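You operate a simulated robot arm through the tools that you are given. There is no shell and no other tool. Be economical: measure what you need, move in short steps, check, and stop when the job is done.

You run a simulated two-armed robot. Do the job below in one go: nothing can be reset, and whatever is moved stays where it is left.

TASK
Put two of the bolts from the drying rack top on the inspection top. Press the test key two times. Open the right bench drawer, fetch the green spacer ring from the top of the dispatch bench and set it inside and shut the drawer again. Any order will do.

Only the result counts: the job must be done as asked and must still hold three seconds after the hand-in. Knocking over, shifting, dropping, spilling or breaking anything else fails it.

THE ROBOT
Two 7-joint arms with two-finger parallel grippers on one trunk, on a base that drives. Base frame: it is fixed to the floor where the robot stands at the start and does not move with it; the origin is under the middle of the robot, x ahead of it, y to its left, z up. Lengths are in cm, angles in degrees, forces in N, time in s.
The left shoulder is at the start at [7, 17.7, 117], the right one opposite. With the tool pointing down near the work surface each hand reaches from about 28 to 74 cm from the robot's upright axis, wherever it stands, measured 20 degrees to its own side. Places, roughly: draw [60, 860, 70]; inspection top [-220, 10, 90]; right bench drawer [50, 860, 80]; spacer ring [75, 725, 75]; test key [-260, 1070, 90]. Payload 3.43 kg a hand.
The TCP of each hand is the grasp point between the finger pads, 3 cm short of the fingertips. In the tool frame z runs along the fingers and y along their closing line. Largest opening 9.4 cm; finger width 2.8, thickness 1; the body of the gripper, 5 by 9.6 cm, starts 5.5 cm behind the TCP.
Orientation is that of the tool frame in the base frame, as a unit quaternion [x, y, z, w]. With the fingers straight down and closing along the base's y, the tool's x points along the base's -x, its y along +y and its z along -z.

THE INTERFACE
- The arms move only by the tool play_rows. It takes "left_moves", "right_moves" or both (then of equal length, played together; a hand with none holds still); each is a list of rows, each a list of 6 numbers: the shift along the tool's x, y, z in units of 250 mm (1.0 is 250 mm), then the turn, a rotation vector about the tool's x, y, z in units of 120 degrees (1.0 is 120 degrees). In form: [[x, y, z, wx, wy, wz], ...]. A call has 1 to 12 rows; each row is the pose to reach, as a shift and turn from the pose commanded when the call began, along the tool's axes at that moment. "left_grip" and "right_grip" are, for a hand that has rows, the opening in per cent of the stroke, from 0 (shut) to 100 (fully open), set as the call begins (left out, the last holds). A call with a number of a shift or a turn outside -1 to 1 is refused whole. Each row takes 0.2 s and may step no farther than 5 cm and 8.6 degrees from the row before; otherwise, or with a gripper value out of range, the whole call is refused. A pose out of reach is approached as far as the arm can. The call stops where the force on the tool passes 40 N (or 10 N more than at its start, if that is more) or the arm is blocked; 0.2 s more then pass. Each finger travels about 15.3 cm/s and halts on what it meets, pressing with about 31 N; the grip force reading is that of the motor and also rises with nothing between the fingers. The clock runs only during rows and for 0.2 s after the last one: add rows that repeat a pose to give the fingers time. It gives the time, the measured TCP pose, the force on the tool (base axes), the opening and the grip force at its end, in the units of the frame above (readings bear some noise), with the torque about the TCP (base axes, N m) and any sound that the robot's microphone picked up, and new pictures: "pictures" is both (left out), scene, wrist or none (wrist: the cameras of the hands that moved).
- Cameras (640 x 400 px; columns grow to the right, rows downward): "scene" is now at [12.14, 1.15, 147.78]; the picture's right is [0.20, -0.98, 0.00], its down [-0.70, -0.14, -0.70] and it looks along [0.68, 0.14, -0.72] (base axes); focal length 267 px, centre (320, 200). "left" rides on the left gripper at [7.6, -1.4, -10.2] in its tool frame; the picture's right is [0.18, 0.98, 0.00], its down [-0.75, 0.14, -0.64] and it looks along [-0.63, 0.12, 0.77] (tool axes); focal length 243 px, centre (320, 200). "right" rides on the right gripper at [7.6, 1.4, -10.3] in its tool frame; the picture's right is [-0.18, 0.98, 0.00], its down [-0.75, -0.14, -0.64] and it looks along [-0.63, -0.12, 0.77] (tool axes); focal length 243 px, centre (320, 200). There is no depth. A picture from a camera that has moved, and an enlarged one, comes with that camera's place and axes in the base frame and with its lens. The place of the scene camera against the robot may be out by one fixed shift of up to 1.2 cm in any direction.
- raise_lower(by): slides the trunk up (or, below 0, down) by that many cm; the arms and the scene camera ride with it, the base frame stays. It gives what a move gives, with no picture.
- drive_base(legs): drives the robot by 1 to 6 legs, each [ahead, turn to the left] in cm and degrees, along the robot's own axes; the way and the turn of a leg run together, so that a leg with both is an arc; at most 150 cm and 180 degrees a leg. The arms and the cameras ride along, it lands a little off, and it stops where it bumps. It gives what a move gives, and a new picture of the scene camera.
- turn_head(pan, tilt): turns the head with the scene camera to pan (to the left, within 86 degrees either way) and tilt (down, from -29 to 69), counted from straight ahead of the robot. It gives what a move gives, and a new picture of the scene camera.
- inspect(camera, box): a new picture of the part [left, top, right, bottom] of that camera's present view, enlarged. The clock stands still meanwhile.
- job_done(): hands the job in; it is judged then, once.

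Go step by step. Nothing tells you exact positions but the pictures and the camera data: compare them with the known pose of the tool, close in by small moves and look again before you grip or let go. The budget is 165 turns and 260 pictures, counting those below and the enlarged ones. Unless the task says otherwise, let go and move clear before handing in.

The tools are called after "Emit:" by a JSON object that holds its "op" and its "data". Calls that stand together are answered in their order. play_rows: Moves the arms, as the interface text tells. Its arguments: {"type":"object","properties":{"left_moves":{"type":"array","items":{"type":"array","items":{"type":"number"}}},"left_grip":{"type":"number"},"right_moves":{"type":"array","items":{"type":"array","items":{"type":"number"}}},"right_grip":{"type":"number"},"pictures":{"type":"string","enum":["both","scene","wrist","none"]}},"required":[]} The other tools are called the same way: raise_lower (by) slides the trunk up or down; drive_base (legs) drives the base; turn_head (pan, tilt) turns the head that bears the scene camera; inspect (camera, box) takes an enlarged picture of a part of a camera's view; job_done () hands the job in.

At the start:

```text
t: 0.0
left_ee_pos: [50.82, 29.23, 114.04]
left_orientation: [0.0, 1.0, 0.0, -0.001]
left_force: [-0.7, -0.2, -0.2]
left_torque: [0.01, -0.01, 0.01]
left_width: 9.4
left_finger_force: 0.0
right_ee_pos: [47.02, -13.51, 114.72]
right_orientation: [-0.001, 1.0, 0.0, 0.0]
right_force: [-0.3, 0.0, -0.6]
right_torque: [-0.01, 0.01, -0.01]
right_width: 9.41
right_finger_force: 0.0
trunk travel left (down, up): [-75.0, 9.0]
robot x, y, heading: [-0.12, -0.33, -0.0]
head pan, tilt: [11.4, 45.9]
```

scene: 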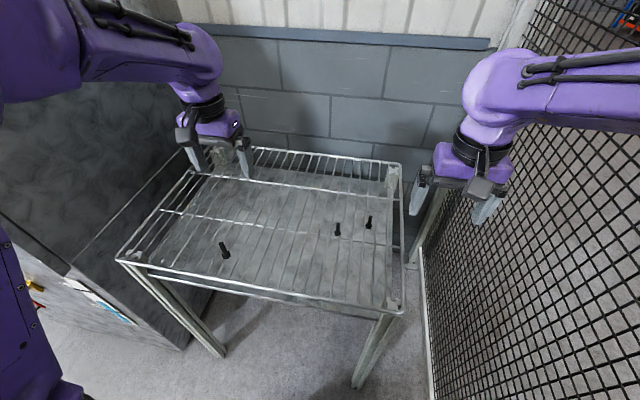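
right: 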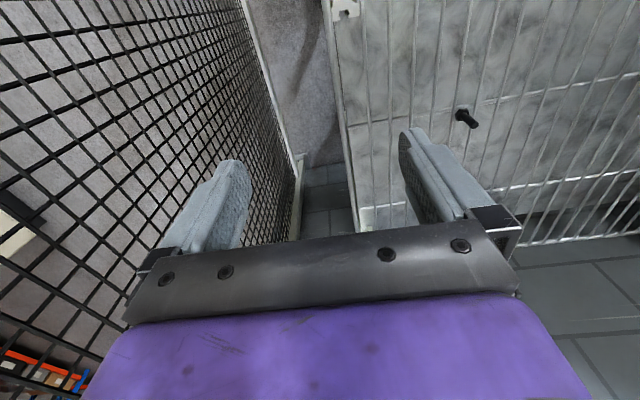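
left: 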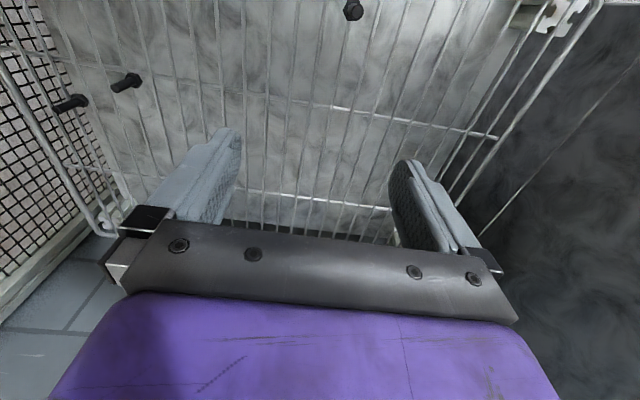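

I see a wire drying rack in front with three black bolts standing in it. I'll look closer at the bolts first.

Emit:
{"op": "inspect", "data": {"camera": "scene", "box": [300, 190, 400, 252]}}

Emit:
{"op": "inspect", "data": {"camera": "scene", "box": [180, 220, 280, 282]}}

Emit:
{"op": "inspect", "data": {"camera": "left", "box": [40, 50, 200, 150]}}

```text
6.40 times, centred on (350, 221) of scene
camera zoom: at [12.14, 1.15, 147.78], right [0.2, -0.98, 0.0], down [-0.7, -0.14, -0.7], along [0.68, 0.14, -0.72], focal length 1707 px, centre (128, 66)
```

zoom: 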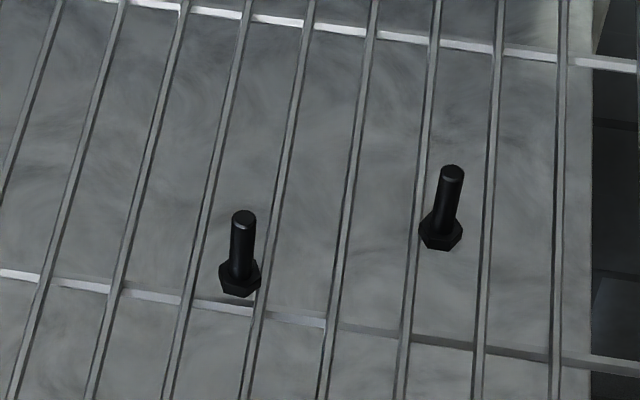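

```text
6.40 times, centred on (230, 251) of scene
camera zoom: at [12.14, 1.15, 147.78], right [0.2, -0.98, 0.0], down [-0.7, -0.14, -0.7], along [0.68, 0.14, -0.72], focal length 1707 px, centre (896, -126)
```

zoom: 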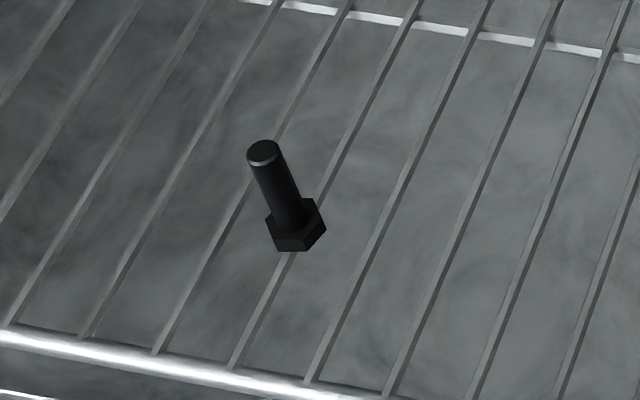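

```text
4.00 times, centred on (120, 100) of left
camera zoom: at [43.19, 27.81, 124.4], right [-0.18, 0.98, 0.0], down [0.75, 0.14, 0.64], along [0.63, 0.12, -0.77], focal length 970 px, centre (1120, 600)
```

zoom: 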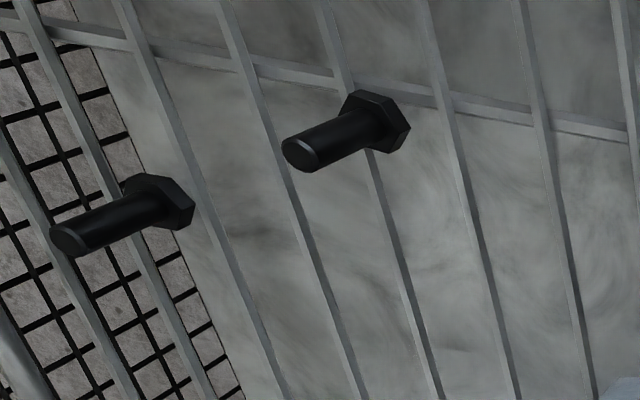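

Triangulating: bolts stand heads-down on wires at z≈89: A≈[56.2,5.4], B≈[60.3,-2.8], C≈[43.2,31.8], tops about 93. I'll take A with the right hand and C with the left; first move above both.

Emit:
{"op": "play_rows", "data": {"right_moves": [[-0.061, 0.126, 0.078, 0, 0, 0], [-0.123, 0.252, 0.156, 0, 0, 0], [-0.184, 0.378, 0.234, 0, 0, 0], [-0.245, 0.504, 0.312, 0, 0, 0], [-0.307, 0.63, 0.39, 0, 0, 0], [-0.368, 0.756, 0.468, 0, 0, 0], [-0.368, 0.756, 0.468, 0, 0, 0]], "left_moves": [[0.051, 0.017, 0.073, 0, 0, 0], [0.101, 0.035, 0.147, 0, 0, 0], [0.152, 0.052, 0.22, 0, 0, 0], [0.203, 0.069, 0.293, 0, 0, 0], [0.253, 0.087, 0.367, 0, 0, 0], [0.304, 0.104, 0.44, 0, 0, 0], [0.304, 0.104, 0.44, 0, 0, 0]], "left_grip": 60, "right_grip": 60}}

```text
t: 1.6
left_ee_pos: [43.24, 31.68, 103.07]
left_orientation: [0.001, 1.0, 0.0, 0.0]
left_force: [0.1, 0.8, -0.9]
left_torque: [-0.01, -0.02, 0.0]
left_width: 5.65
left_finger_force: 0.1
right_ee_pos: [56.82, 4.6, 103.49]
right_orientation: [0.012, 1.0, 0.01, -0.001]
right_force: [-0.5, -0.6, -0.7]
right_torque: [-0.01, 0.01, 0.04]
right_width: 5.63
right_finger_force: 0.1
trunk travel left (down, up): [-75.0, 9.0]
robot x, y, heading: [0.12, 0.1, -0.0]
head pan, tilt: [11.4, 45.9]
camera scene: at [12.04, 1.19, 147.78], right [0.2, -0.98, 0.0], down [-0.7, -0.14, -0.7], along [0.68, 0.14, -0.72], focal length 267 px, centre (320, 200)
camera right: at [49.24, 5.88, 113.77], right [0.21, 0.98, 0.02], down [0.75, -0.17, 0.64], along [0.63, -0.12, -0.77], focal length 243 px, centre (320, 200)
camera left: at [35.48, 30.37, 113.38], right [-0.18, 0.98, 0.0], down [0.75, 0.14, 0.64], along [0.63, 0.12, -0.77], focal length 243 px, centre (320, 200)
```

scene: 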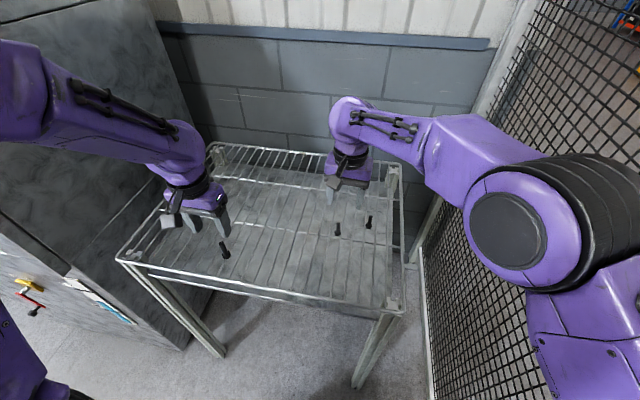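
right: 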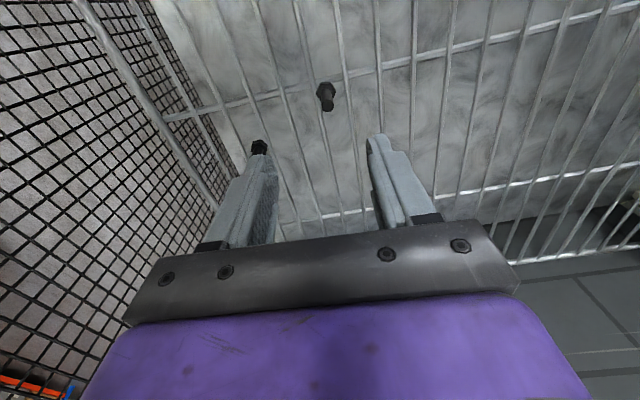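
left: 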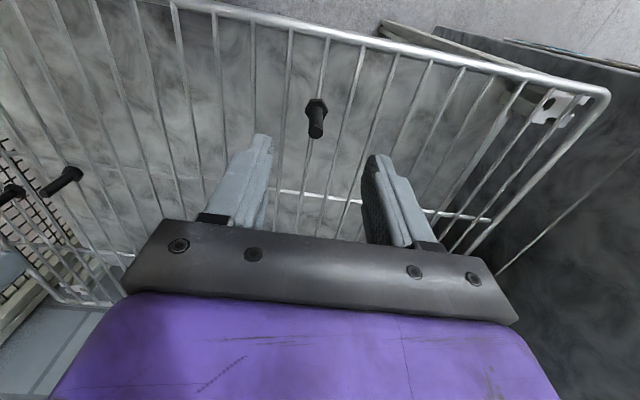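

Right hand is above A and left above C; zooming in to refine the bolt positions before descending.

Emit:
{"op": "inspect", "data": {"camera": "left", "box": [240, 80, 400, 180]}}

Emit:
{"op": "inspect", "data": {"camera": "right", "box": [240, 60, 400, 160]}}

```text
4.00 times, centred on (320, 130) of left
camera zoom: at [35.48, 30.37, 113.38], right [-0.18, 0.98, 0.0], down [0.75, 0.14, 0.64], along [0.63, 0.12, -0.77], focal length 970 px, centre (320, 480)
```

zoom: 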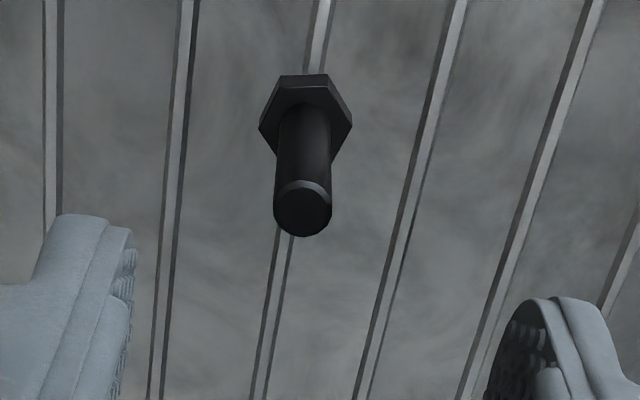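

```text
4.00 times, centred on (320, 110) of right
camera zoom: at [49.24, 5.88, 113.77], right [0.21, 0.98, 0.02], down [0.75, -0.17, 0.64], along [0.63, -0.12, -0.77], focal length 970 px, centre (320, 560)
```

zoom: 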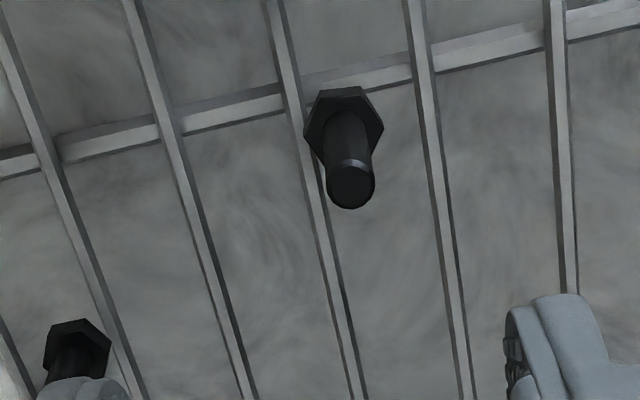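

Both bolts look about 5.5 cm tall (tips near z=95). Lowering to fingertips just above the tips, then re-check alignment.

Emit:
{"op": "play_rows", "data": {"right_moves": [[0.006, 0.0, 0.08, 0, 0, 0], [0.01, 0.0, 0.16, 0, 0, 0], [0.01, 0.0, 0.16, 0, 0, 0], [0.01, 0.0, 0.16, 0, 0, 0]], "left_moves": [[-0.008, 0, 0.08, 0, 0, 0], [-0.016, 0, 0.16, 0, 0, 0], [-0.016, 0, 0.16, 0, 0, 0], [-0.016, 0, 0.16, 0, 0, 0]], "pictures": "wrist"}}

```text
t: 2.6
left_ee_pos: [43.92, 31.7, 99.16]
left_orientation: [0.0, 1.0, 0.0, 0.001]
left_force: [0.3, -0.2, -0.3]
left_torque: [0.04, 0.03, -0.01]
left_width: 5.63
left_finger_force: 0.1
right_ee_pos: [56.42, 4.74, 98.82]
right_orientation: [0.008, 1.0, 0.004, -0.002]
right_force: [0.4, -0.3, -0.5]
right_torque: [-0.01, -0.02, 0.0]
right_width: 5.62
right_finger_force: 0.1
trunk travel left (down, up): [-75.0, 9.0]
robot x, y, heading: [-0.28, 0.07, 0.1]
head pan, tilt: [11.4, 45.9]
camera right: at [48.86, 6.22, 109.2], right [0.2, 0.98, 0.01], down [0.75, -0.16, 0.64], along [0.63, -0.12, -0.77], focal length 243 px, centre (320, 200)
camera left: at [36.12, 30.37, 109.4], right [-0.18, 0.98, 0.0], down [0.75, 0.14, 0.64], along [0.63, 0.12, -0.77], focal length 243 px, centre (320, 200)
```

right: 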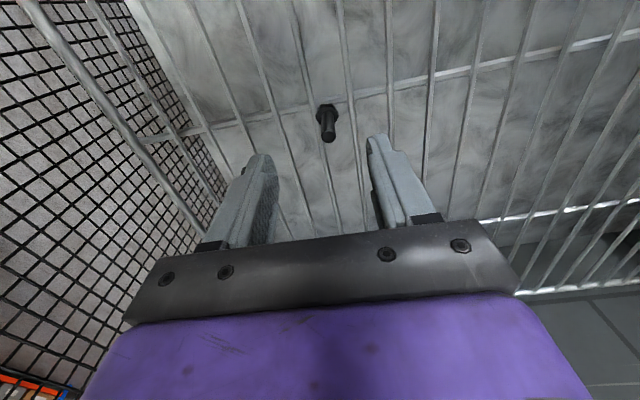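
left: 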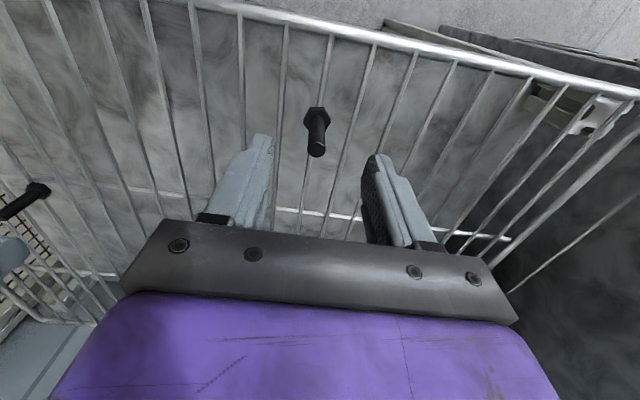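

C is lined up with the left hand; A is about 0.6 cm off for the right, so I correct and descend both to the shanks.

Emit:
{"op": "play_rows", "data": {"right_moves": [[0.028, 0.024, 0.0, 0, 0, 0], [0.028, 0.024, 0.08, 0, 0, 0], [0.028, 0.024, 0.15, 0, 0, 0], [0.028, 0.024, 0.19, 0, 0, 0], [0.028, 0.024, 0.19, 0, 0, 0], [0.028, 0.024, 0.19, 0, 0, 0]], "left_moves": [[0, -0.006, 0.0, 0, 0, 0], [0, -0.006, 0.08, 0, 0, 0], [0, -0.006, 0.15, 0, 0, 0], [0, -0.006, 0.2, 0, 0, 0], [0, -0.006, 0.2, 0, 0, 0], [0, -0.006, 0.2, 0, 0, 0]], "pictures": "wrist"}}

```text
t: 4.0
left_ee_pos: [43.64, 31.59, 93.88]
left_orientation: [0.0, 1.0, 0.0, 0.0]
left_force: [0.2, -0.6, 0.1]
left_torque: [-0.04, 0.01, -0.01]
left_width: 5.64
left_finger_force: 0.1
right_ee_pos: [55.37, 5.76, 93.93]
right_orientation: [0.001, 1.0, 0.0, 0.0]
right_force: [0.1, 0.2, -0.1]
right_torque: [-0.04, 0.02, -0.02]
right_width: 5.66
right_finger_force: 0.1
trunk travel left (down, up): [-75.0, 9.0]
robot x, y, heading: [0.02, -0.16, 0.3]
head pan, tilt: [11.4, 45.9]
camera right: at [47.68, 7.18, 104.36], right [0.19, 0.98, 0.0], down [0.75, -0.14, 0.64], along [0.63, -0.12, -0.77], focal length 243 px, centre (320, 200)
camera left: at [35.93, 30.29, 104.28], right [-0.18, 0.98, 0.0], down [0.75, 0.14, 0.64], along [0.63, 0.12, -0.77], focal length 243 px, centre (320, 200)
```

right: 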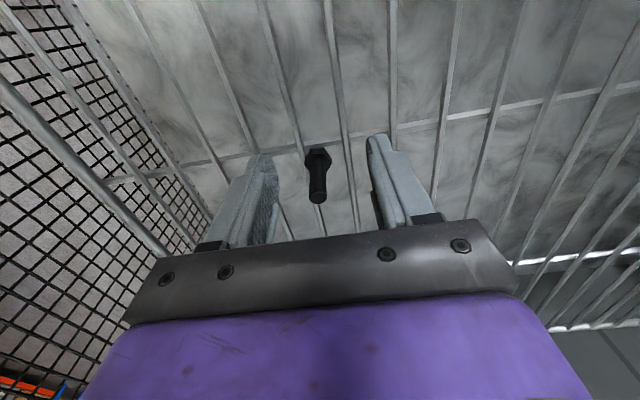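
left: 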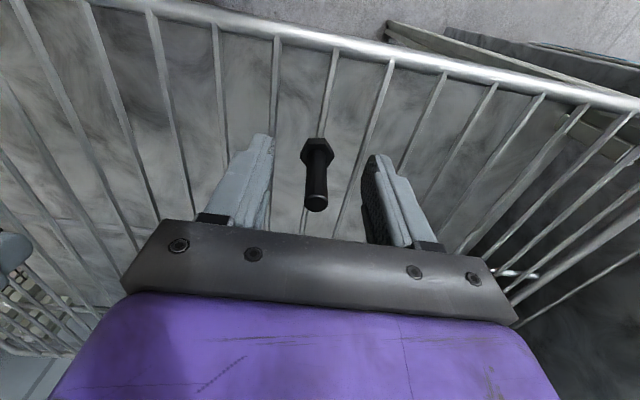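

Both shanks are between the pads. Closing both hands.

Emit:
{"op": "play_rows", "data": {"right_moves": [[0, 0, 0, 0, 0, 0], [0, 0, 0, 0, 0, 0], [0, 0, 0, 0, 0, 0], [0, 0, 0, 0, 0, 0]], "left_moves": [[0, 0, 0, 0, 0, 0], [0, 0, 0, 0, 0, 0], [0, 0, 0, 0, 0, 0], [0, 0, 0, 0, 0, 0]], "left_grip": 0, "right_grip": 0, "pictures": "none"}}

Emit:
{"op": "play_rows", "data": {"right_moves": [[0, 0, -0.1, 0, 0, 0], [0, 0, -0.3, 0, 0, 0], [0, 0, -0.5, 0, 0, 0], [0, 0, -0.65, 0, 0, 0], [0, 0, -0.65, 0, 0, 0]], "left_moves": [[0, 0, -0.1, 0, 0, 0], [0, 0, -0.3, 0, 0, 0], [0, 0, -0.5, 0, 0, 0], [0, 0, -0.65, 0, 0, 0], [0, 0, -0.65, 0, 0, 0]]}}

```text
t: 5.0
left_ee_pos: [43.59, 31.67, 94.15]
left_orientation: [0.0, 1.0, 0.0, 0.0]
left_force: [0.2, 0.0, 1.1]
left_torque: [0.0, 0.03, 0.0]
left_width: 1.06
left_finger_force: 31.0
right_ee_pos: [55.33, 5.86, 94.12]
right_orientation: [0.001, 1.0, -0.001, 0.0]
right_force: [-0.9, 0.2, -0.1]
right_torque: [0.0, 0.0, 0.0]
right_width: 0.86
right_finger_force: 30.9
trunk travel left (down, up): [-75.0, 9.0]
robot x, y, heading: [0.11, -0.06, 0.1]
head pan, tilt: [11.4, 45.9]
```

```text
t: 6.2
left_ee_pos: [43.45, 31.46, 110.57]
left_orientation: [0.0, 1.0, 0.0, 0.0]
left_force: [-0.3, 0.1, -0.5]
left_torque: [-0.01, 0.0, -0.01]
left_width: 1.08
left_finger_force: 31.1
right_ee_pos: [55.76, 4.75, 109.52]
right_orientation: [0.013, 1.0, 0.005, -0.013]
right_force: [-0.4, 0.1, 0.4]
right_torque: [-0.01, 0.0, -0.01]
right_width: 0.84
right_finger_force: 31.5
trunk travel left (down, up): [-75.0, 9.0]
robot x, y, heading: [0.41, -0.13, 0.0]
head pan, tilt: [11.4, 45.9]
camera scene: at [12.19, 1.18, 147.77], right [0.2, -0.98, 0.0], down [-0.7, -0.14, -0.7], along [0.68, 0.14, -0.72], focal length 267 px, centre (320, 200)
camera right: at [48.49, 6.19, 120.04], right [0.21, 0.98, 0.01], down [0.77, -0.17, 0.62], along [0.61, -0.13, -0.78], focal length 243 px, centre (320, 200)
camera left: at [35.68, 30.08, 120.75], right [-0.18, 0.98, 0.0], down [0.75, 0.14, 0.64], along [0.63, 0.12, -0.77], focal length 243 px, centre (320, 200)
```

scene: 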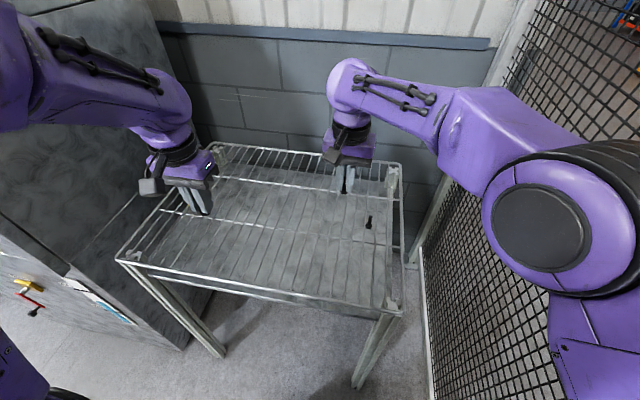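
right: 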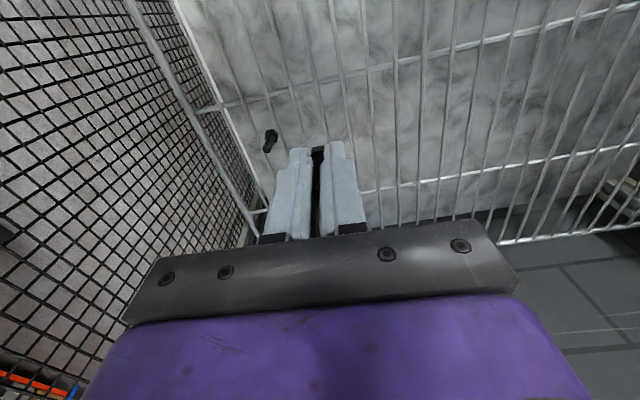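
left: 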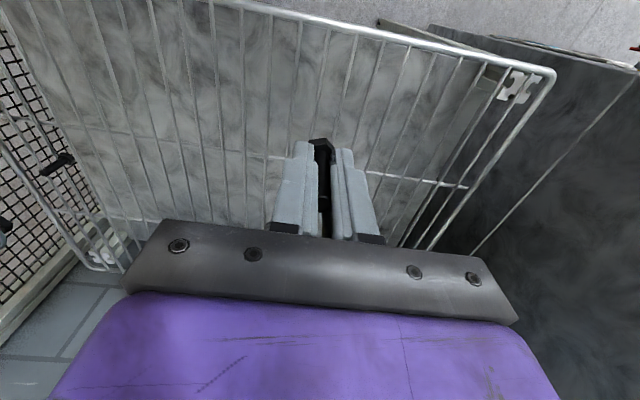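

Both bolts are held. I'll pull the hands in toward the body, and look to the sides before backing away.

Emit:
{"op": "play_rows", "data": {"right_moves": [[0.1, -0.12, -0.04, 0, 0, 0], [0.2, -0.24, -0.08, 0, 0, 0], [0.3, -0.36, -0.12, 0, 0, 0], [0.4, -0.48, -0.16, 0, 0, 0], [0.5, -0.6, -0.2, 0, 0, 0], [0.6, -0.72, -0.2, 0, 0, 0], [0.6, -0.72, -0.2, 0, 0, 0]], "left_moves": [[0, -0.07, -0.04, 0, 0, 0], [0.03, -0.14, -0.08, 0, 0, 0], [0.06, -0.21, -0.12, 0, 0, 0], [0.09, -0.28, -0.16, 0, 0, 0], [0.12, -0.35, -0.2, 0, 0, 0], [0.12, -0.4, -0.2, 0, 0, 0], [0.12, -0.4, -0.2, 0, 0, 0]], "pictures": "none"}}

Emit:
{"op": "turn_head", "data": {"pan": 86, "tilt": 25}}

Emit:
{"op": "turn_head", "data": {"pan": -86, "tilt": 25}}

```text
t: 7.8
left_ee_pos: [45.15, 23.8, 113.98]
left_orientation: [-0.003, 1.0, -0.011, -0.001]
left_force: [0.1, 0.7, -0.6]
left_torque: [0.0, 0.01, 0.0]
left_width: 1.05
left_finger_force: 30.9
left hand out of reach, approached as far as the arm can: row 3, 4, 5, 6, 7
right_ee_pos: [40.31, -12.05, 115.16]
right_orientation: [0.001, 1.0, -0.001, 0.001]
right_force: [-0.1, -0.5, 0.0]
right_torque: [-0.02, 0.01, -0.02]
right_width: 0.85
right_finger_force: 31.0
trunk travel left (down, up): [-75.0, 9.0]
robot x, y, heading: [-0.12, -0.01, -0.6]
head pan, tilt: [11.4, 45.9]
```

```text
t: 9.3
left_ee_pos: [45.19, 23.45, 114.01]
left_orientation: [-0.001, 1.0, -0.011, 0.0]
left_force: [-0.3, -1.1, 0.1]
left_torque: [0.02, -0.01, 0.01]
left_width: 1.04
left_finger_force: 30.8
right_ee_pos: [40.27, -12.12, 115.12]
right_orientation: [0.0, 1.0, 0.001, 0.0]
right_force: [0.3, -0.4, 0.0]
right_torque: [0.01, 0.01, 0.01]
right_width: 0.86
right_finger_force: 30.6
trunk travel left (down, up): [-75.0, 9.0]
robot x, y, heading: [0.08, -0.03, 0.2]
head pan, tilt: [85.9, 25.0]
camera scene: at [4.92, 8.71, 150.96], right [1.0, -0.07, 0.0], down [-0.03, -0.42, -0.91], along [0.06, 0.9, -0.42], focal length 267 px, centre (320, 200)
```

scene: 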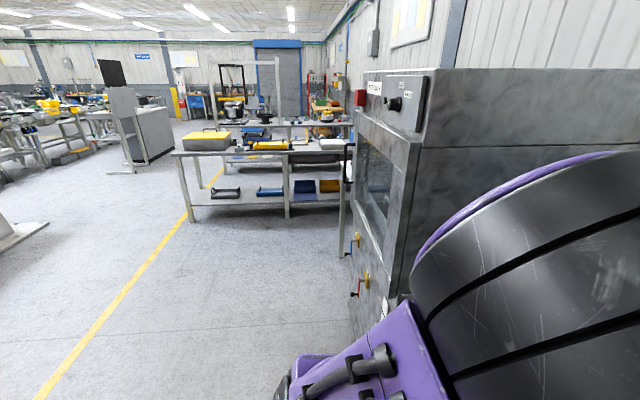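

```text
t: 11.9
left_ee_pos: [45.12, 23.61, 113.91]
left_orientation: [-0.001, 1.0, -0.01, 0.0]
left_force: [0.8, -0.5, -0.3]
left_torque: [0.02, 0.04, 0.01]
left_width: 1.05
left_finger_force: 31.6
right_ee_pos: [40.25, -12.16, 115.22]
right_orientation: [0.0, 1.0, 0.0, 0.0]
right_force: [-0.7, 0.7, -0.1]
right_torque: [0.01, 0.01, 0.0]
right_width: 0.82
right_finger_force: 30.8
trunk travel left (down, up): [-75.0, 9.0]
robot x, y, heading: [0.19, -0.07, 0.0]
head pan, tilt: [-85.9, 25.0]
camera scene: at [4.91, -9.64, 150.96], right [-1.0, -0.07, 0.0], down [-0.03, 0.42, -0.91], along [0.06, -0.9, -0.42], focal length 267 px, centre (320, 200)
```

scene: 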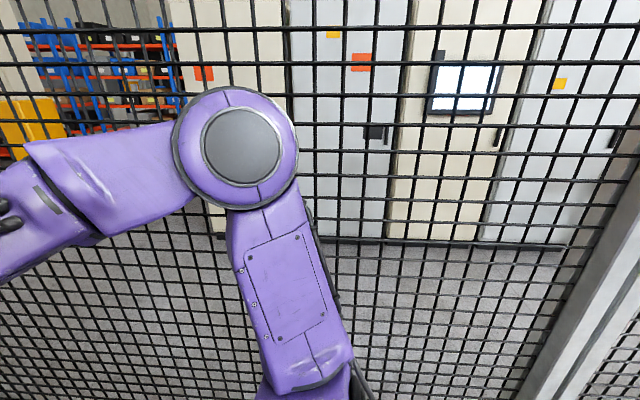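

Fence on the right at y≈-46, a cabinet to the left ahead; open floor left. I back off 60 cm and turn left 90°, then look toward the inspection top.

Emit:
{"op": "turn_head", "data": {"pan": 60, "tilt": 25}}

Emit:
{"op": "drive_base", "data": {"legs": [[-60, 0], [0, 90]]}}

```text
t: 14.2
left_ee_pos: [45.14, 23.68, 113.86]
left_orientation: [-0.002, 1.0, -0.01, -0.001]
left_force: [-0.2, 0.6, -0.5]
left_torque: [0.03, 0.03, 0.01]
left_width: 1.02
left_finger_force: 31.2
right_ee_pos: [40.16, -12.26, 115.19]
right_orientation: [0.0, 1.0, 0.0, 0.0]
right_force: [-0.2, -0.4, -0.7]
right_torque: [0.04, 0.02, 0.0]
right_width: 0.83
right_finger_force: 31.1
trunk travel left (down, up): [-75.0, 9.0]
robot x, y, heading: [-0.2, 0.17, -0.1]
head pan, tilt: [60.0, 25.0]
camera scene: at [8.86, 7.53, 150.96], right [0.87, -0.5, 0.0], down [-0.21, -0.37, -0.91], along [0.45, 0.78, -0.42], focal length 267 px, centre (320, 200)
```

scene: 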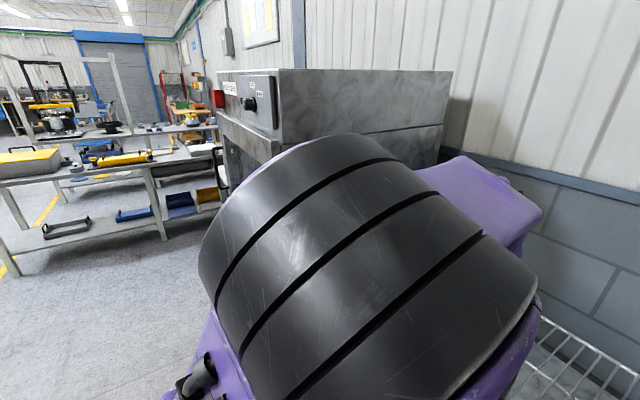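

```text
t: 16.6
left_ee_pos: [6.44, 24.21, 113.43]
left_orientation: [-0.003, 1.0, -0.016, -0.005]
left_force: [0.7, 0.4, -1.2]
left_torque: [0.04, 0.03, 0.02]
left_width: 1.06
left_finger_force: 31.0
right_ee_pos: [1.58, -11.69, 114.4]
right_orientation: [0.0, 1.0, -0.004, -0.009]
right_force: [0.0, 0.0, -0.3]
right_torque: [0.0, -0.01, 0.0]
right_width: 0.79
right_finger_force: 31.3
trunk travel left (down, up): [-75.0, 9.0]
robot x, y, heading: [-39.63, 0.15, 0.3]
head pan, tilt: [60.0, 25.0]
stopped in leg 1: the robot was blocked; the commanded pose is now the measured one
camera scene: at [-29.4, 8.32, 150.79], right [0.87, -0.49, -0.01], down [-0.22, -0.37, -0.9], along [0.44, 0.79, -0.43], focal length 267 px, centre (320, 200)
```

scene: 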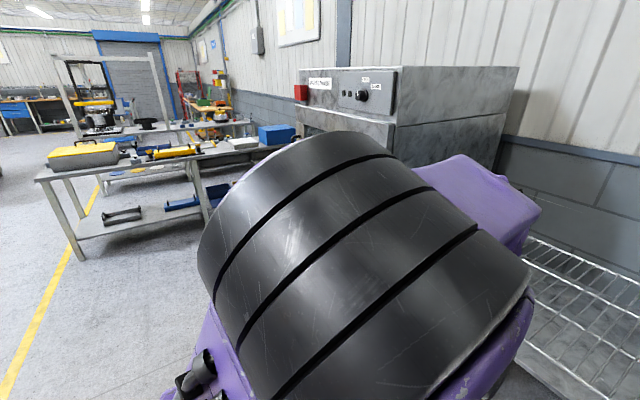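

The robot bumped something behind at x≈-40. I move forward a little and look left/back to see what it is.

Emit:
{"op": "drive_base", "data": {"legs": [[6, 0]]}}

Emit:
{"op": "turn_head", "data": {"pan": 86, "tilt": 40}}

Emit:
{"op": "turn_head", "data": {"pan": -86, "tilt": 40}}

```text
t: 17.6
left_ee_pos: [10.61, 23.78, 114.22]
left_orientation: [-0.003, 1.0, -0.014, 0.003]
left_force: [-1.1, -0.5, -0.4]
left_torque: [0.01, -0.06, 0.02]
left_width: 1.05
left_finger_force: 31.3
right_ee_pos: [5.48, -12.14, 115.28]
right_orientation: [0.0, 1.0, -0.001, 0.001]
right_force: [-0.9, 0.3, 0.0]
right_torque: [0.05, -0.04, 0.02]
right_width: 0.79
right_finger_force: 30.7
trunk travel left (down, up): [-75.0, 9.0]
robot x, y, heading: [-33.54, 0.01, 0.2]
head pan, tilt: [60.0, 25.0]
camera scene: at [-26.07, 7.58, 151.06], right [0.87, -0.5, 0.01], down [-0.2, -0.37, -0.91], along [0.45, 0.79, -0.42], focal length 267 px, centre (320, 200)
```

scene: 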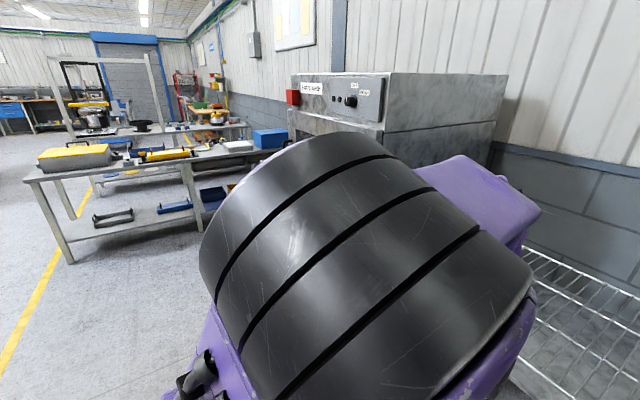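

```text
t: 18.4
left_ee_pos: [11.51, 23.86, 113.94]
left_orientation: [-0.002, 1.0, -0.015, -0.002]
left_force: [0.1, -0.2, -0.7]
left_torque: [0.01, 0.02, -0.03]
left_width: 1.02
left_finger_force: 30.9
right_ee_pos: [6.34, -12.08, 114.84]
right_orientation: [0.001, 1.0, -0.002, -0.003]
right_force: [0.1, -0.2, -0.9]
right_torque: [0.0, 0.0, -0.04]
right_width: 0.8
right_finger_force: 31.0
trunk travel left (down, up): [-75.0, 9.0]
robot x, y, heading: [-33.87, -0.04, 0.0]
head pan, tilt: [85.9, 40.0]
camera scene: at [-28.81, 8.24, 148.62], right [1.0, -0.07, 0.0], down [-0.05, -0.64, -0.77], along [0.05, 0.76, -0.64], focal length 267 px, centre (320, 200)
```

scene: 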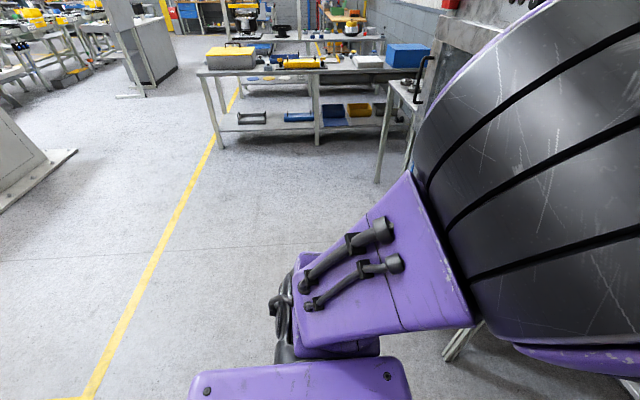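

```text
t: 21.1
left_ee_pos: [11.32, 23.8, 113.95]
left_orientation: [-0.003, 1.0, -0.015, 0.0]
left_force: [-0.3, 0.8, -1.2]
left_torque: [0.01, 0.05, 0.03]
left_width: 1.07
left_finger_force: 31.1
right_ee_pos: [6.22, -12.16, 114.96]
right_orientation: [0.001, 1.0, -0.002, -0.003]
right_force: [0.2, 0.8, -0.7]
right_torque: [-0.01, -0.03, -0.01]
right_width: 0.8
right_finger_force: 30.9
trunk travel left (down, up): [-75.0, 9.0]
robot x, y, heading: [-33.94, 0.03, -0.1]
head pan, tilt: [-85.9, 40.0]
camera scene: at [-28.97, -8.76, 148.63], right [-1.0, -0.07, 0.0], down [-0.05, 0.64, -0.77], along [0.06, -0.76, -0.64], focal length 267 px, centre (320, 200)
```

scene: 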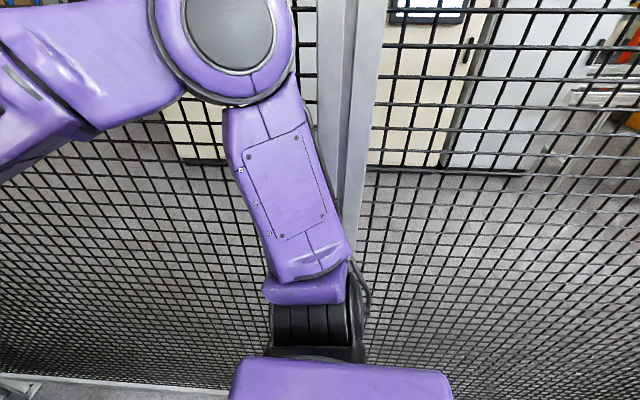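

Nothing visible to either side explains the bump, so it's directly behind me. I turn left 35° in place to reveal the rear-left sector.

Emit:
{"op": "turn_head", "data": {"pan": 86, "tilt": 40}}

Emit:
{"op": "drive_base", "data": {"legs": [[0, 35]]}}

```text
t: 23.6
left_ee_pos: [11.42, 23.81, 113.93]
left_orientation: [-0.003, 1.0, -0.013, -0.001]
left_force: [1.2, 1.4, -0.6]
left_torque: [0.03, 0.0, -0.03]
left_width: 1.02
left_finger_force: 30.9
right_ee_pos: [6.12, -12.14, 114.84]
right_orientation: [0.0, 1.0, -0.002, -0.004]
right_force: [0.6, -0.1, 0.6]
right_torque: [0.02, 0.0, -0.01]
right_width: 0.8
right_finger_force: 31.1
trunk travel left (down, up): [-75.0, 9.0]
robot x, y, heading: [-34.01, 0.21, 0.2]
head pan, tilt: [85.9, 40.0]
camera scene: at [-28.99, 8.2, 148.63], right [1.0, -0.07, 0.0], down [-0.04, -0.64, -0.77], along [0.05, 0.76, -0.64], focal length 267 px, centre (320, 200)
```

scene: 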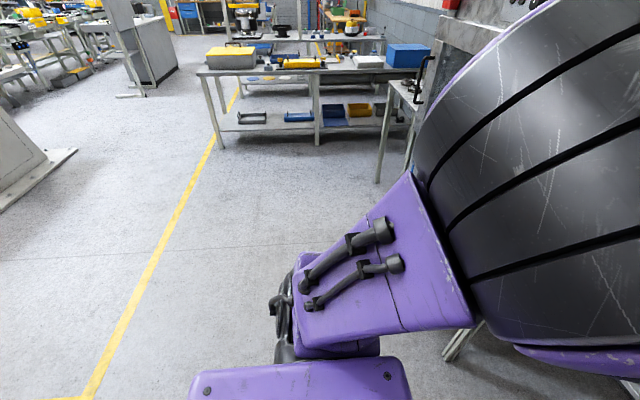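

```text
t: 25.7
left_ee_pos: [-10.04, 45.24, 113.94]
left_orientation: [-0.3, 0.954, -0.014, 0.003]
left_force: [0.6, -0.1, -0.8]
left_torque: [-0.02, 0.0, 0.0]
left_width: 1.05
left_finger_force: 31.0
right_ee_pos: [6.13, 12.74, 114.86]
right_orientation: [-0.297, 0.955, -0.001, -0.002]
right_force: [-0.6, 0.3, 0.0]
right_torque: [0.0, -0.01, 0.0]
right_width: 0.82
right_finger_force: 30.8
trunk travel left (down, up): [-75.0, 9.0]
robot x, y, heading: [-34.04, -0.0, 34.7]
head pan, tilt: [85.9, 40.0]
camera scene: at [-34.79, 9.85, 148.63], right [0.86, 0.51, 0.0], down [0.33, -0.55, -0.77], along [-0.39, 0.66, -0.64], focal length 267 px, centre (320, 200)
```

scene: 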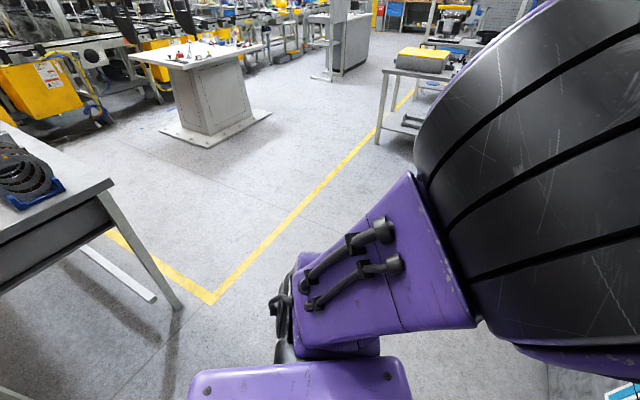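

Behind is a table (near edge x≈-140) with a black wheel device—likely the inspection top; the bump was probably my right elbow on the fence post. I turn to heading 90°, move away from the fence, then face it.

Emit:
{"op": "turn_head", "data": {"pan": 40, "tilt": 30}}

Emit:
{"op": "drive_base", "data": {"legs": [[0, 55], [30, 0], [0, 85]]}}

Emit:
{"op": "turn_head", "data": {"pan": 0, "tilt": 35}}

```text
t: 26.8
left_ee_pos: [-9.95, 45.34, 113.94]
left_orientation: [-0.3, 0.954, -0.013, 0.003]
left_force: [-0.1, -1.0, -0.9]
left_torque: [0.02, -0.04, 0.0]
left_width: 1.04
left_finger_force: 30.6
right_ee_pos: [6.11, 12.8, 114.95]
right_orientation: [-0.296, 0.955, -0.002, -0.002]
right_force: [0.9, -0.3, -0.2]
right_torque: [0.0, 0.02, 0.02]
right_width: 0.8
right_finger_force: 31.3
trunk travel left (down, up): [-75.0, 9.0]
robot x, y, heading: [-33.81, 0.34, 34.6]
head pan, tilt: [40.0, 30.0]
camera scene: at [-28.09, 11.29, 150.16], right [0.96, -0.26, 0.0], down [-0.13, -0.48, -0.87], along [0.23, 0.84, -0.5], focal length 267 px, centre (320, 200)
```

scene: 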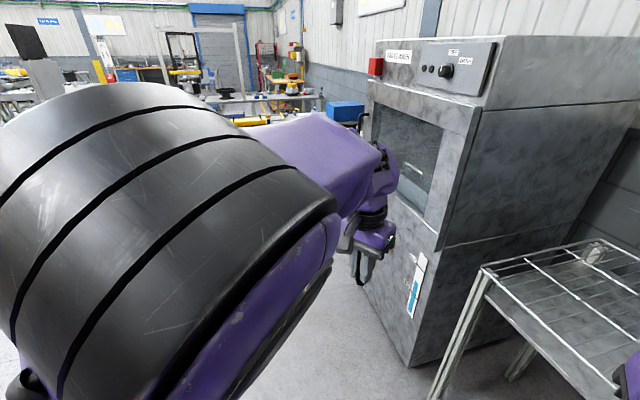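

```text
t: 35.0
left_ee_pos: [-80.19, 9.34, 113.93]
left_orientation: [0.999, -0.03, 0.002, -0.013]
left_force: [0.7, -0.5, -0.3]
left_torque: [0.0, 0.02, 0.0]
left_width: 1.05
left_finger_force: 30.5
right_ee_pos: [-72.77, 44.87, 114.95]
right_orientation: [0.999, -0.035, 0.003, -0.001]
right_force: [0.4, 0.6, -0.2]
right_torque: [0.02, 0.02, -0.04]
right_width: 0.79
right_finger_force: 30.9
trunk travel left (down, up): [-75.0, 9.0]
robot x, y, heading: [-33.87, 29.76, 176.1]
head pan, tilt: [40.0, 30.0]
camera scene: at [-46.69, 24.48, 150.17], right [-0.59, 0.81, 0.0], down [0.4, 0.3, -0.87], along [-0.7, -0.51, -0.5], focal length 267 px, centre (320, 200)
```

scene: 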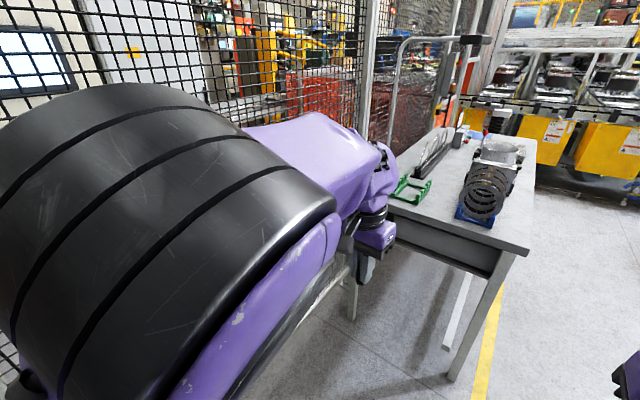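

```text
t: 36.1
left_ee_pos: [-80.26, 9.37, 113.93]
left_orientation: [0.999, -0.031, 0.001, -0.013]
left_force: [-0.5, 0.0, 0.1]
left_torque: [-0.02, 0.01, -0.03]
left_width: 1.04
left_finger_force: 30.9
right_ee_pos: [-73.0, 44.79, 114.88]
right_orientation: [0.999, -0.034, 0.002, -0.001]
right_force: [0.1, -0.2, -0.8]
right_torque: [0.0, 0.0, 0.02]
right_width: 0.79
right_finger_force: 31.3
trunk travel left (down, up): [-75.0, 9.0]
robot x, y, heading: [-33.54, 30.33, 176.2]
head pan, tilt: [0.0, 35.0]
camera scene: at [-48.19, 30.38, 149.39], right [0.06, 1.0, 0.0], down [0.57, -0.04, -0.82], along [-0.82, 0.05, -0.57], focal length 267 px, centre (320, 200)
```

scene: 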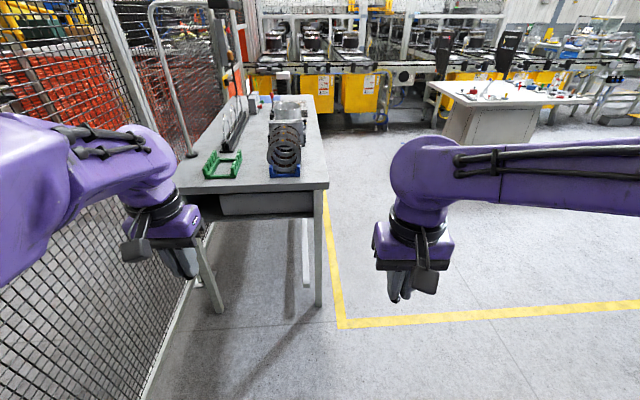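

The table with the green rack and black wheel rings should be the inspection top. Zooming to find free space.

Emit:
{"op": "inspect", "data": {"camera": "scene", "box": [160, 60, 352, 220]}}

```text
2.50 times, centred on (256, 140) of scene
camera zoom: at [-48.19, 30.38, 149.39], right [0.06, 1.0, 0.0], down [0.57, -0.04, -0.82], along [-0.82, 0.05, -0.57], focal length 667 px, centre (480, 350)
```

zoom: 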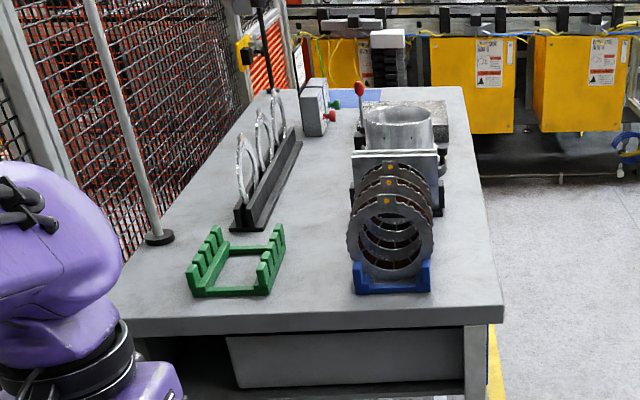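

Inspection top near edge is x≈-145, y from -24 to 40, z≈90; free strips lie in front of the green rack and between it and the blue stand. I'll drive to about (-96, 12) facing it.

Emit:
{"op": "drive_base", "data": {"legs": [[0, 18], [64, 0], [0, -14.5]]}}

Emit:
{"op": "turn_head", "data": {"pan": 0, "tilt": 55}}

```text
t: 41.5
left_ee_pos: [-141.07, -9.72, 113.89]
left_orientation: [1.0, 0.004, 0.002, -0.013]
left_force: [0.3, 0.0, -0.8]
left_torque: [0.0, -0.01, -0.02]
left_width: 1.05
left_finger_force: 31.1
right_ee_pos: [-135.79, 26.26, 114.93]
right_orientation: [1.0, -0.001, 0.003, -0.002]
right_force: [0.5, -0.2, -0.1]
right_torque: [0.01, 0.02, -0.01]
right_width: 0.81
right_finger_force: 30.6
trunk travel left (down, up): [-75.0, 9.0]
robot x, y, heading: [-95.63, 13.99, -179.8]
head pan, tilt: [0.0, 35.0]
camera scene: at [-110.33, 13.47, 149.38], right [0.0, 1.0, 0.0], down [0.57, 0.0, -0.82], along [-0.82, 0.0, -0.57], focal length 267 px, centre (320, 200)
```

scene: 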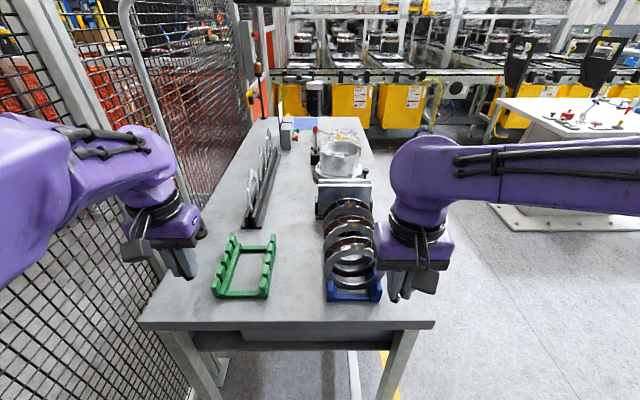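

```text
t: 42.3
left_ee_pos: [-140.69, -9.72, 113.81]
left_orientation: [1.0, 0.004, 0.001, -0.014]
left_force: [-0.1, -0.7, -1.2]
left_torque: [0.0, 0.0, 0.0]
left_width: 1.07
left_finger_force: 30.9
right_ee_pos: [-135.82, 26.22, 114.88]
right_orientation: [1.0, -0.001, 0.003, -0.001]
right_force: [0.6, -1.0, -0.3]
right_torque: [0.02, 0.0, 0.0]
right_width: 0.77
right_finger_force: 31.4
trunk travel left (down, up): [-75.0, 9.0]
robot x, y, heading: [-95.66, 13.97, -179.9]
head pan, tilt: [0.0, 55.0]
camera scene: at [-108.69, 13.56, 146.57], right [0.0, 1.0, 0.0], down [0.82, 0.0, -0.57], along [-0.57, 0.0, -0.82], focal length 267 px, centre (320, 200)
```

scene: 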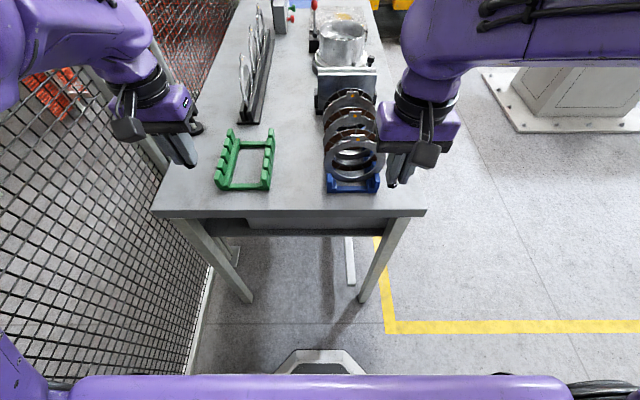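

Robot is in place. Table z=90.0, green rack y≈-13.5..0.3 from x≈-151, blue stand from y≈15.7. I'll lower the left bolt toward (-148.3,-6.5) and the right toward (-154,8), stopping high to check.

Emit:
{"op": "play_rows", "data": {"left_moves": [[-0.1, 0, 0.0, 0, 0, 0], [-0.2, 0, 0.1, 0, 0, 0], [-0.3, -0.01, 0.2, 0, 0, 0], [-0.4, -0.01, 0.3, 0, 0, 0], [-0.464, -0.02, 0.4, 0, 0, 0], [-0.464, -0.02, 0.4, 0, 0, 0], [-0.464, -0.02, 0.4, 0, 0, 0]]}}

```text
t: 43.9
left_ee_pos: [-152.58, -8.91, 104.0]
left_orientation: [1.0, 0.003, 0.001, -0.014]
left_force: [-0.3, 0.2, -0.4]
left_torque: [0.0, 0.02, -0.03]
left_width: 1.03
left_finger_force: 31.4
right_ee_pos: [-135.82, 26.14, 114.92]
right_orientation: [1.0, -0.001, 0.003, -0.002]
right_force: [0.4, 0.7, -0.5]
right_torque: [0.0, -0.01, -0.03]
right_width: 0.81
right_finger_force: 31.0
trunk travel left (down, up): [-75.0, 9.0]
robot x, y, heading: [-96.09, 13.98, -179.9]
head pan, tilt: [0.0, 55.0]
camera scene: at [-108.71, 13.52, 146.56], right [0.0, 1.0, 0.0], down [0.82, 0.0, -0.57], along [-0.57, 0.0, -0.82], focal length 267 px, centre (320, 200)
camera left: at [-145.14, -7.65, 114.22], right [0.19, -0.98, -0.03], down [-0.75, -0.16, 0.64], along [-0.63, -0.1, -0.77], focal length 243 px, centre (320, 200)
```

scene: 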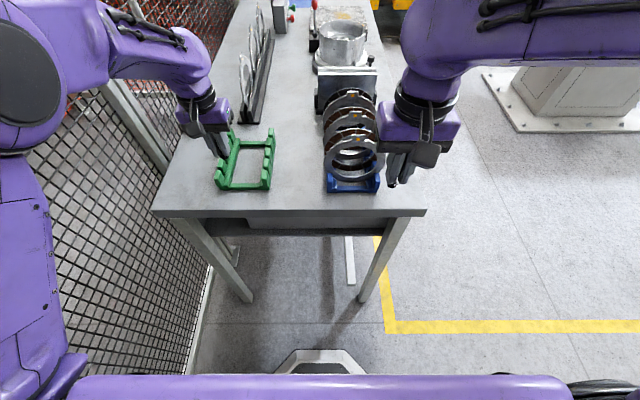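
left: 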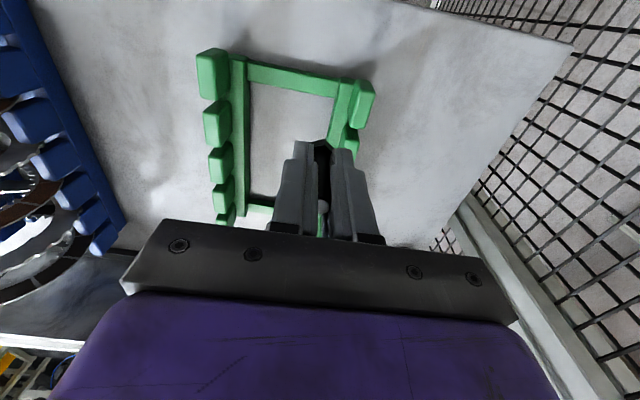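

Left hand tracks fine. Shifting it to the front strip at (-148,-6) and lowering to about 1 cm above the table.

Emit:
{"op": "play_rows", "data": {"left_moves": [[0.1, -0.06, 0.0, -0.0134, 0, 0], [0.184, -0.116, 0.0, -0.0134, 0, 0], [0.184, -0.116, 0.15, -0.0134, 0, 0], [0.184, -0.116, 0.27, -0.0134, 0, 0], [0.184, -0.116, 0.28, -0.0134, 0, 0]]}}

```text
t: 45.1
left_ee_pos: [-147.78, -5.97, 96.83]
left_orientation: [1.0, 0.003, 0.001, 0.0]
left_force: [0.4, -0.1, -0.4]
left_torque: [0.0, 0.02, 0.0]
left_width: 1.05
left_finger_force: 31.3
right_ee_pos: [-135.8, 26.36, 114.96]
right_orientation: [1.0, -0.001, 0.002, -0.002]
right_force: [0.4, -0.2, -0.5]
right_torque: [0.01, -0.03, 0.0]
right_width: 0.77
right_finger_force: 30.3
trunk travel left (down, up): [-75.0, 9.0]
robot x, y, heading: [-95.72, 14.02, -180.0]
head pan, tilt: [0.0, 55.0]
camera scene: at [-108.61, 13.57, 146.57], right [0.0, 1.0, 0.0], down [0.82, 0.0, -0.57], along [-0.57, 0.0, -0.82], focal length 267 px, centre (320, 200)
camera left: at [-140.31, -4.39, 107.06], right [0.19, -0.98, 0.0], down [-0.75, -0.15, 0.64], along [-0.63, -0.12, -0.77], focal length 243 px, centre (320, 200)
```

scene: 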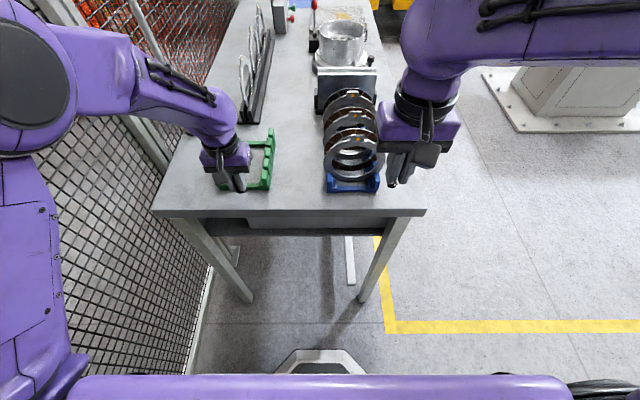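
left: 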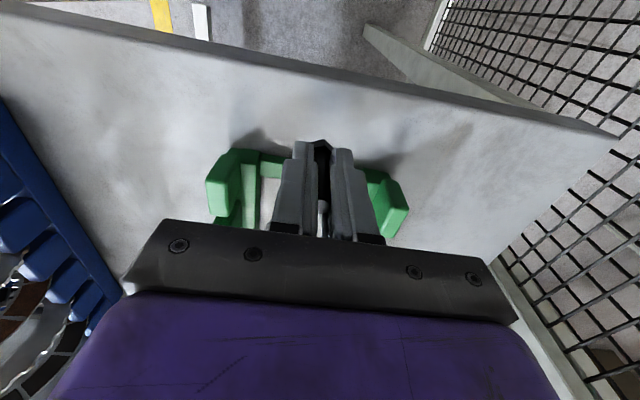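

Lowering gently in small steps, watching the force for contact.

Emit:
{"op": "play_rows", "data": {"left_moves": [[0, 0, 0.02, 0, 0, 0], [0, 0, 0.04, 0, 0, 0], [0, 0, 0.04, 0, 0, 0]], "pictures": "none"}}

Emit:
{"op": "inspect", "data": {"camera": "left", "box": [240, 110, 400, 210]}}

```text
t: 45.9
left_ee_pos: [-147.84, -5.83, 95.77]
left_orientation: [1.0, 0.003, 0.001, -0.001]
left_force: [-0.3, 0.3, -0.9]
left_torque: [-0.01, -0.02, 0.03]
left_width: 1.05
left_finger_force: 30.8
right_ee_pos: [-135.78, 26.14, 114.96]
right_orientation: [1.0, -0.001, 0.002, -0.003]
right_force: [0.9, 0.2, 0.5]
right_torque: [0.03, 0.01, 0.01]
right_width: 0.83
right_finger_force: 30.6
trunk travel left (down, up): [-75.0, 9.0]
robot x, y, heading: [-95.69, 13.93, -180.1]
head pan, tilt: [0.0, 55.0]
```

```text
4.00 times, centred on (320, 160) of left
camera zoom: at [-140.39, -4.33, 106.14], right [0.19, -0.98, 0.0], down [-0.75, -0.15, 0.64], along [-0.63, -0.12, -0.77], focal length 970 px, centre (320, 360)
```

zoom: 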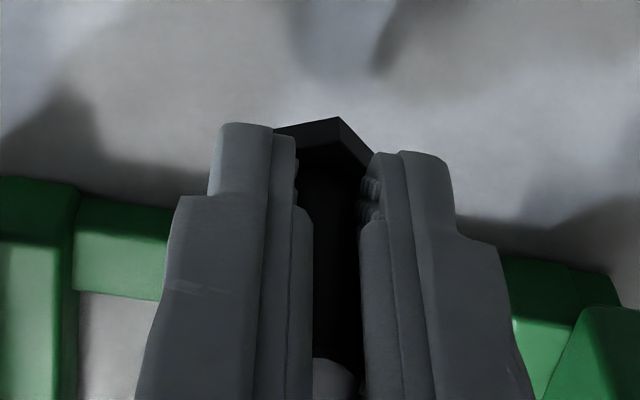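

Emit:
{"op": "play_rows", "data": {"left_moves": [[0, 0, 0.012, 0, 0, 0], [0, 0, 0.024, 0, 0, 0], [0, 0, 0.024, 0, 0, 0]], "pictures": "none"}}

Emit:
{"op": "play_rows", "data": {"left_moves": [[0, 0, 0.012, 0, 0, 0], [0, 0, 0.012, 0, 0, 0]], "pictures": "none"}}

```text
t: 46.7
left_ee_pos: [-147.92, -5.79, 95.28]
left_orientation: [1.0, 0.003, 0.002, 0.0]
left_force: [-0.6, -0.4, -1.3]
left_torque: [-0.01, 0.0, -0.03]
left_width: 1.05
left_finger_force: 31.1
right_ee_pos: [-135.78, 26.12, 114.93]
right_orientation: [1.0, -0.001, 0.002, -0.002]
right_force: [-0.4, -0.3, -0.7]
right_torque: [0.06, 0.03, -0.03]
right_width: 0.8
right_finger_force: 31.5
trunk travel left (down, up): [-75.0, 9.0]
robot x, y, heading: [-95.34, 13.93, -180.0]
head pan, tilt: [0.0, 55.0]
```

```text
t: 47.3
left_ee_pos: [-147.79, -5.75, 95.02]
left_orientation: [1.0, 0.004, 0.001, 0.0]
left_force: [0.3, -0.4, -0.4]
left_torque: [0.0, -0.02, -0.02]
left_width: 1.07
left_finger_force: 30.9
right_ee_pos: [-135.8, 26.22, 115.01]
right_orientation: [1.0, 0.0, 0.003, -0.002]
right_force: [-0.1, -0.4, 0.0]
right_torque: [0.0, 0.01, 0.01]
right_width: 0.82
right_finger_force: 30.6
trunk travel left (down, up): [-75.0, 9.0]
robot x, y, heading: [-95.44, 14.4, -179.7]
head pan, tilt: [0.0, 55.0]
```

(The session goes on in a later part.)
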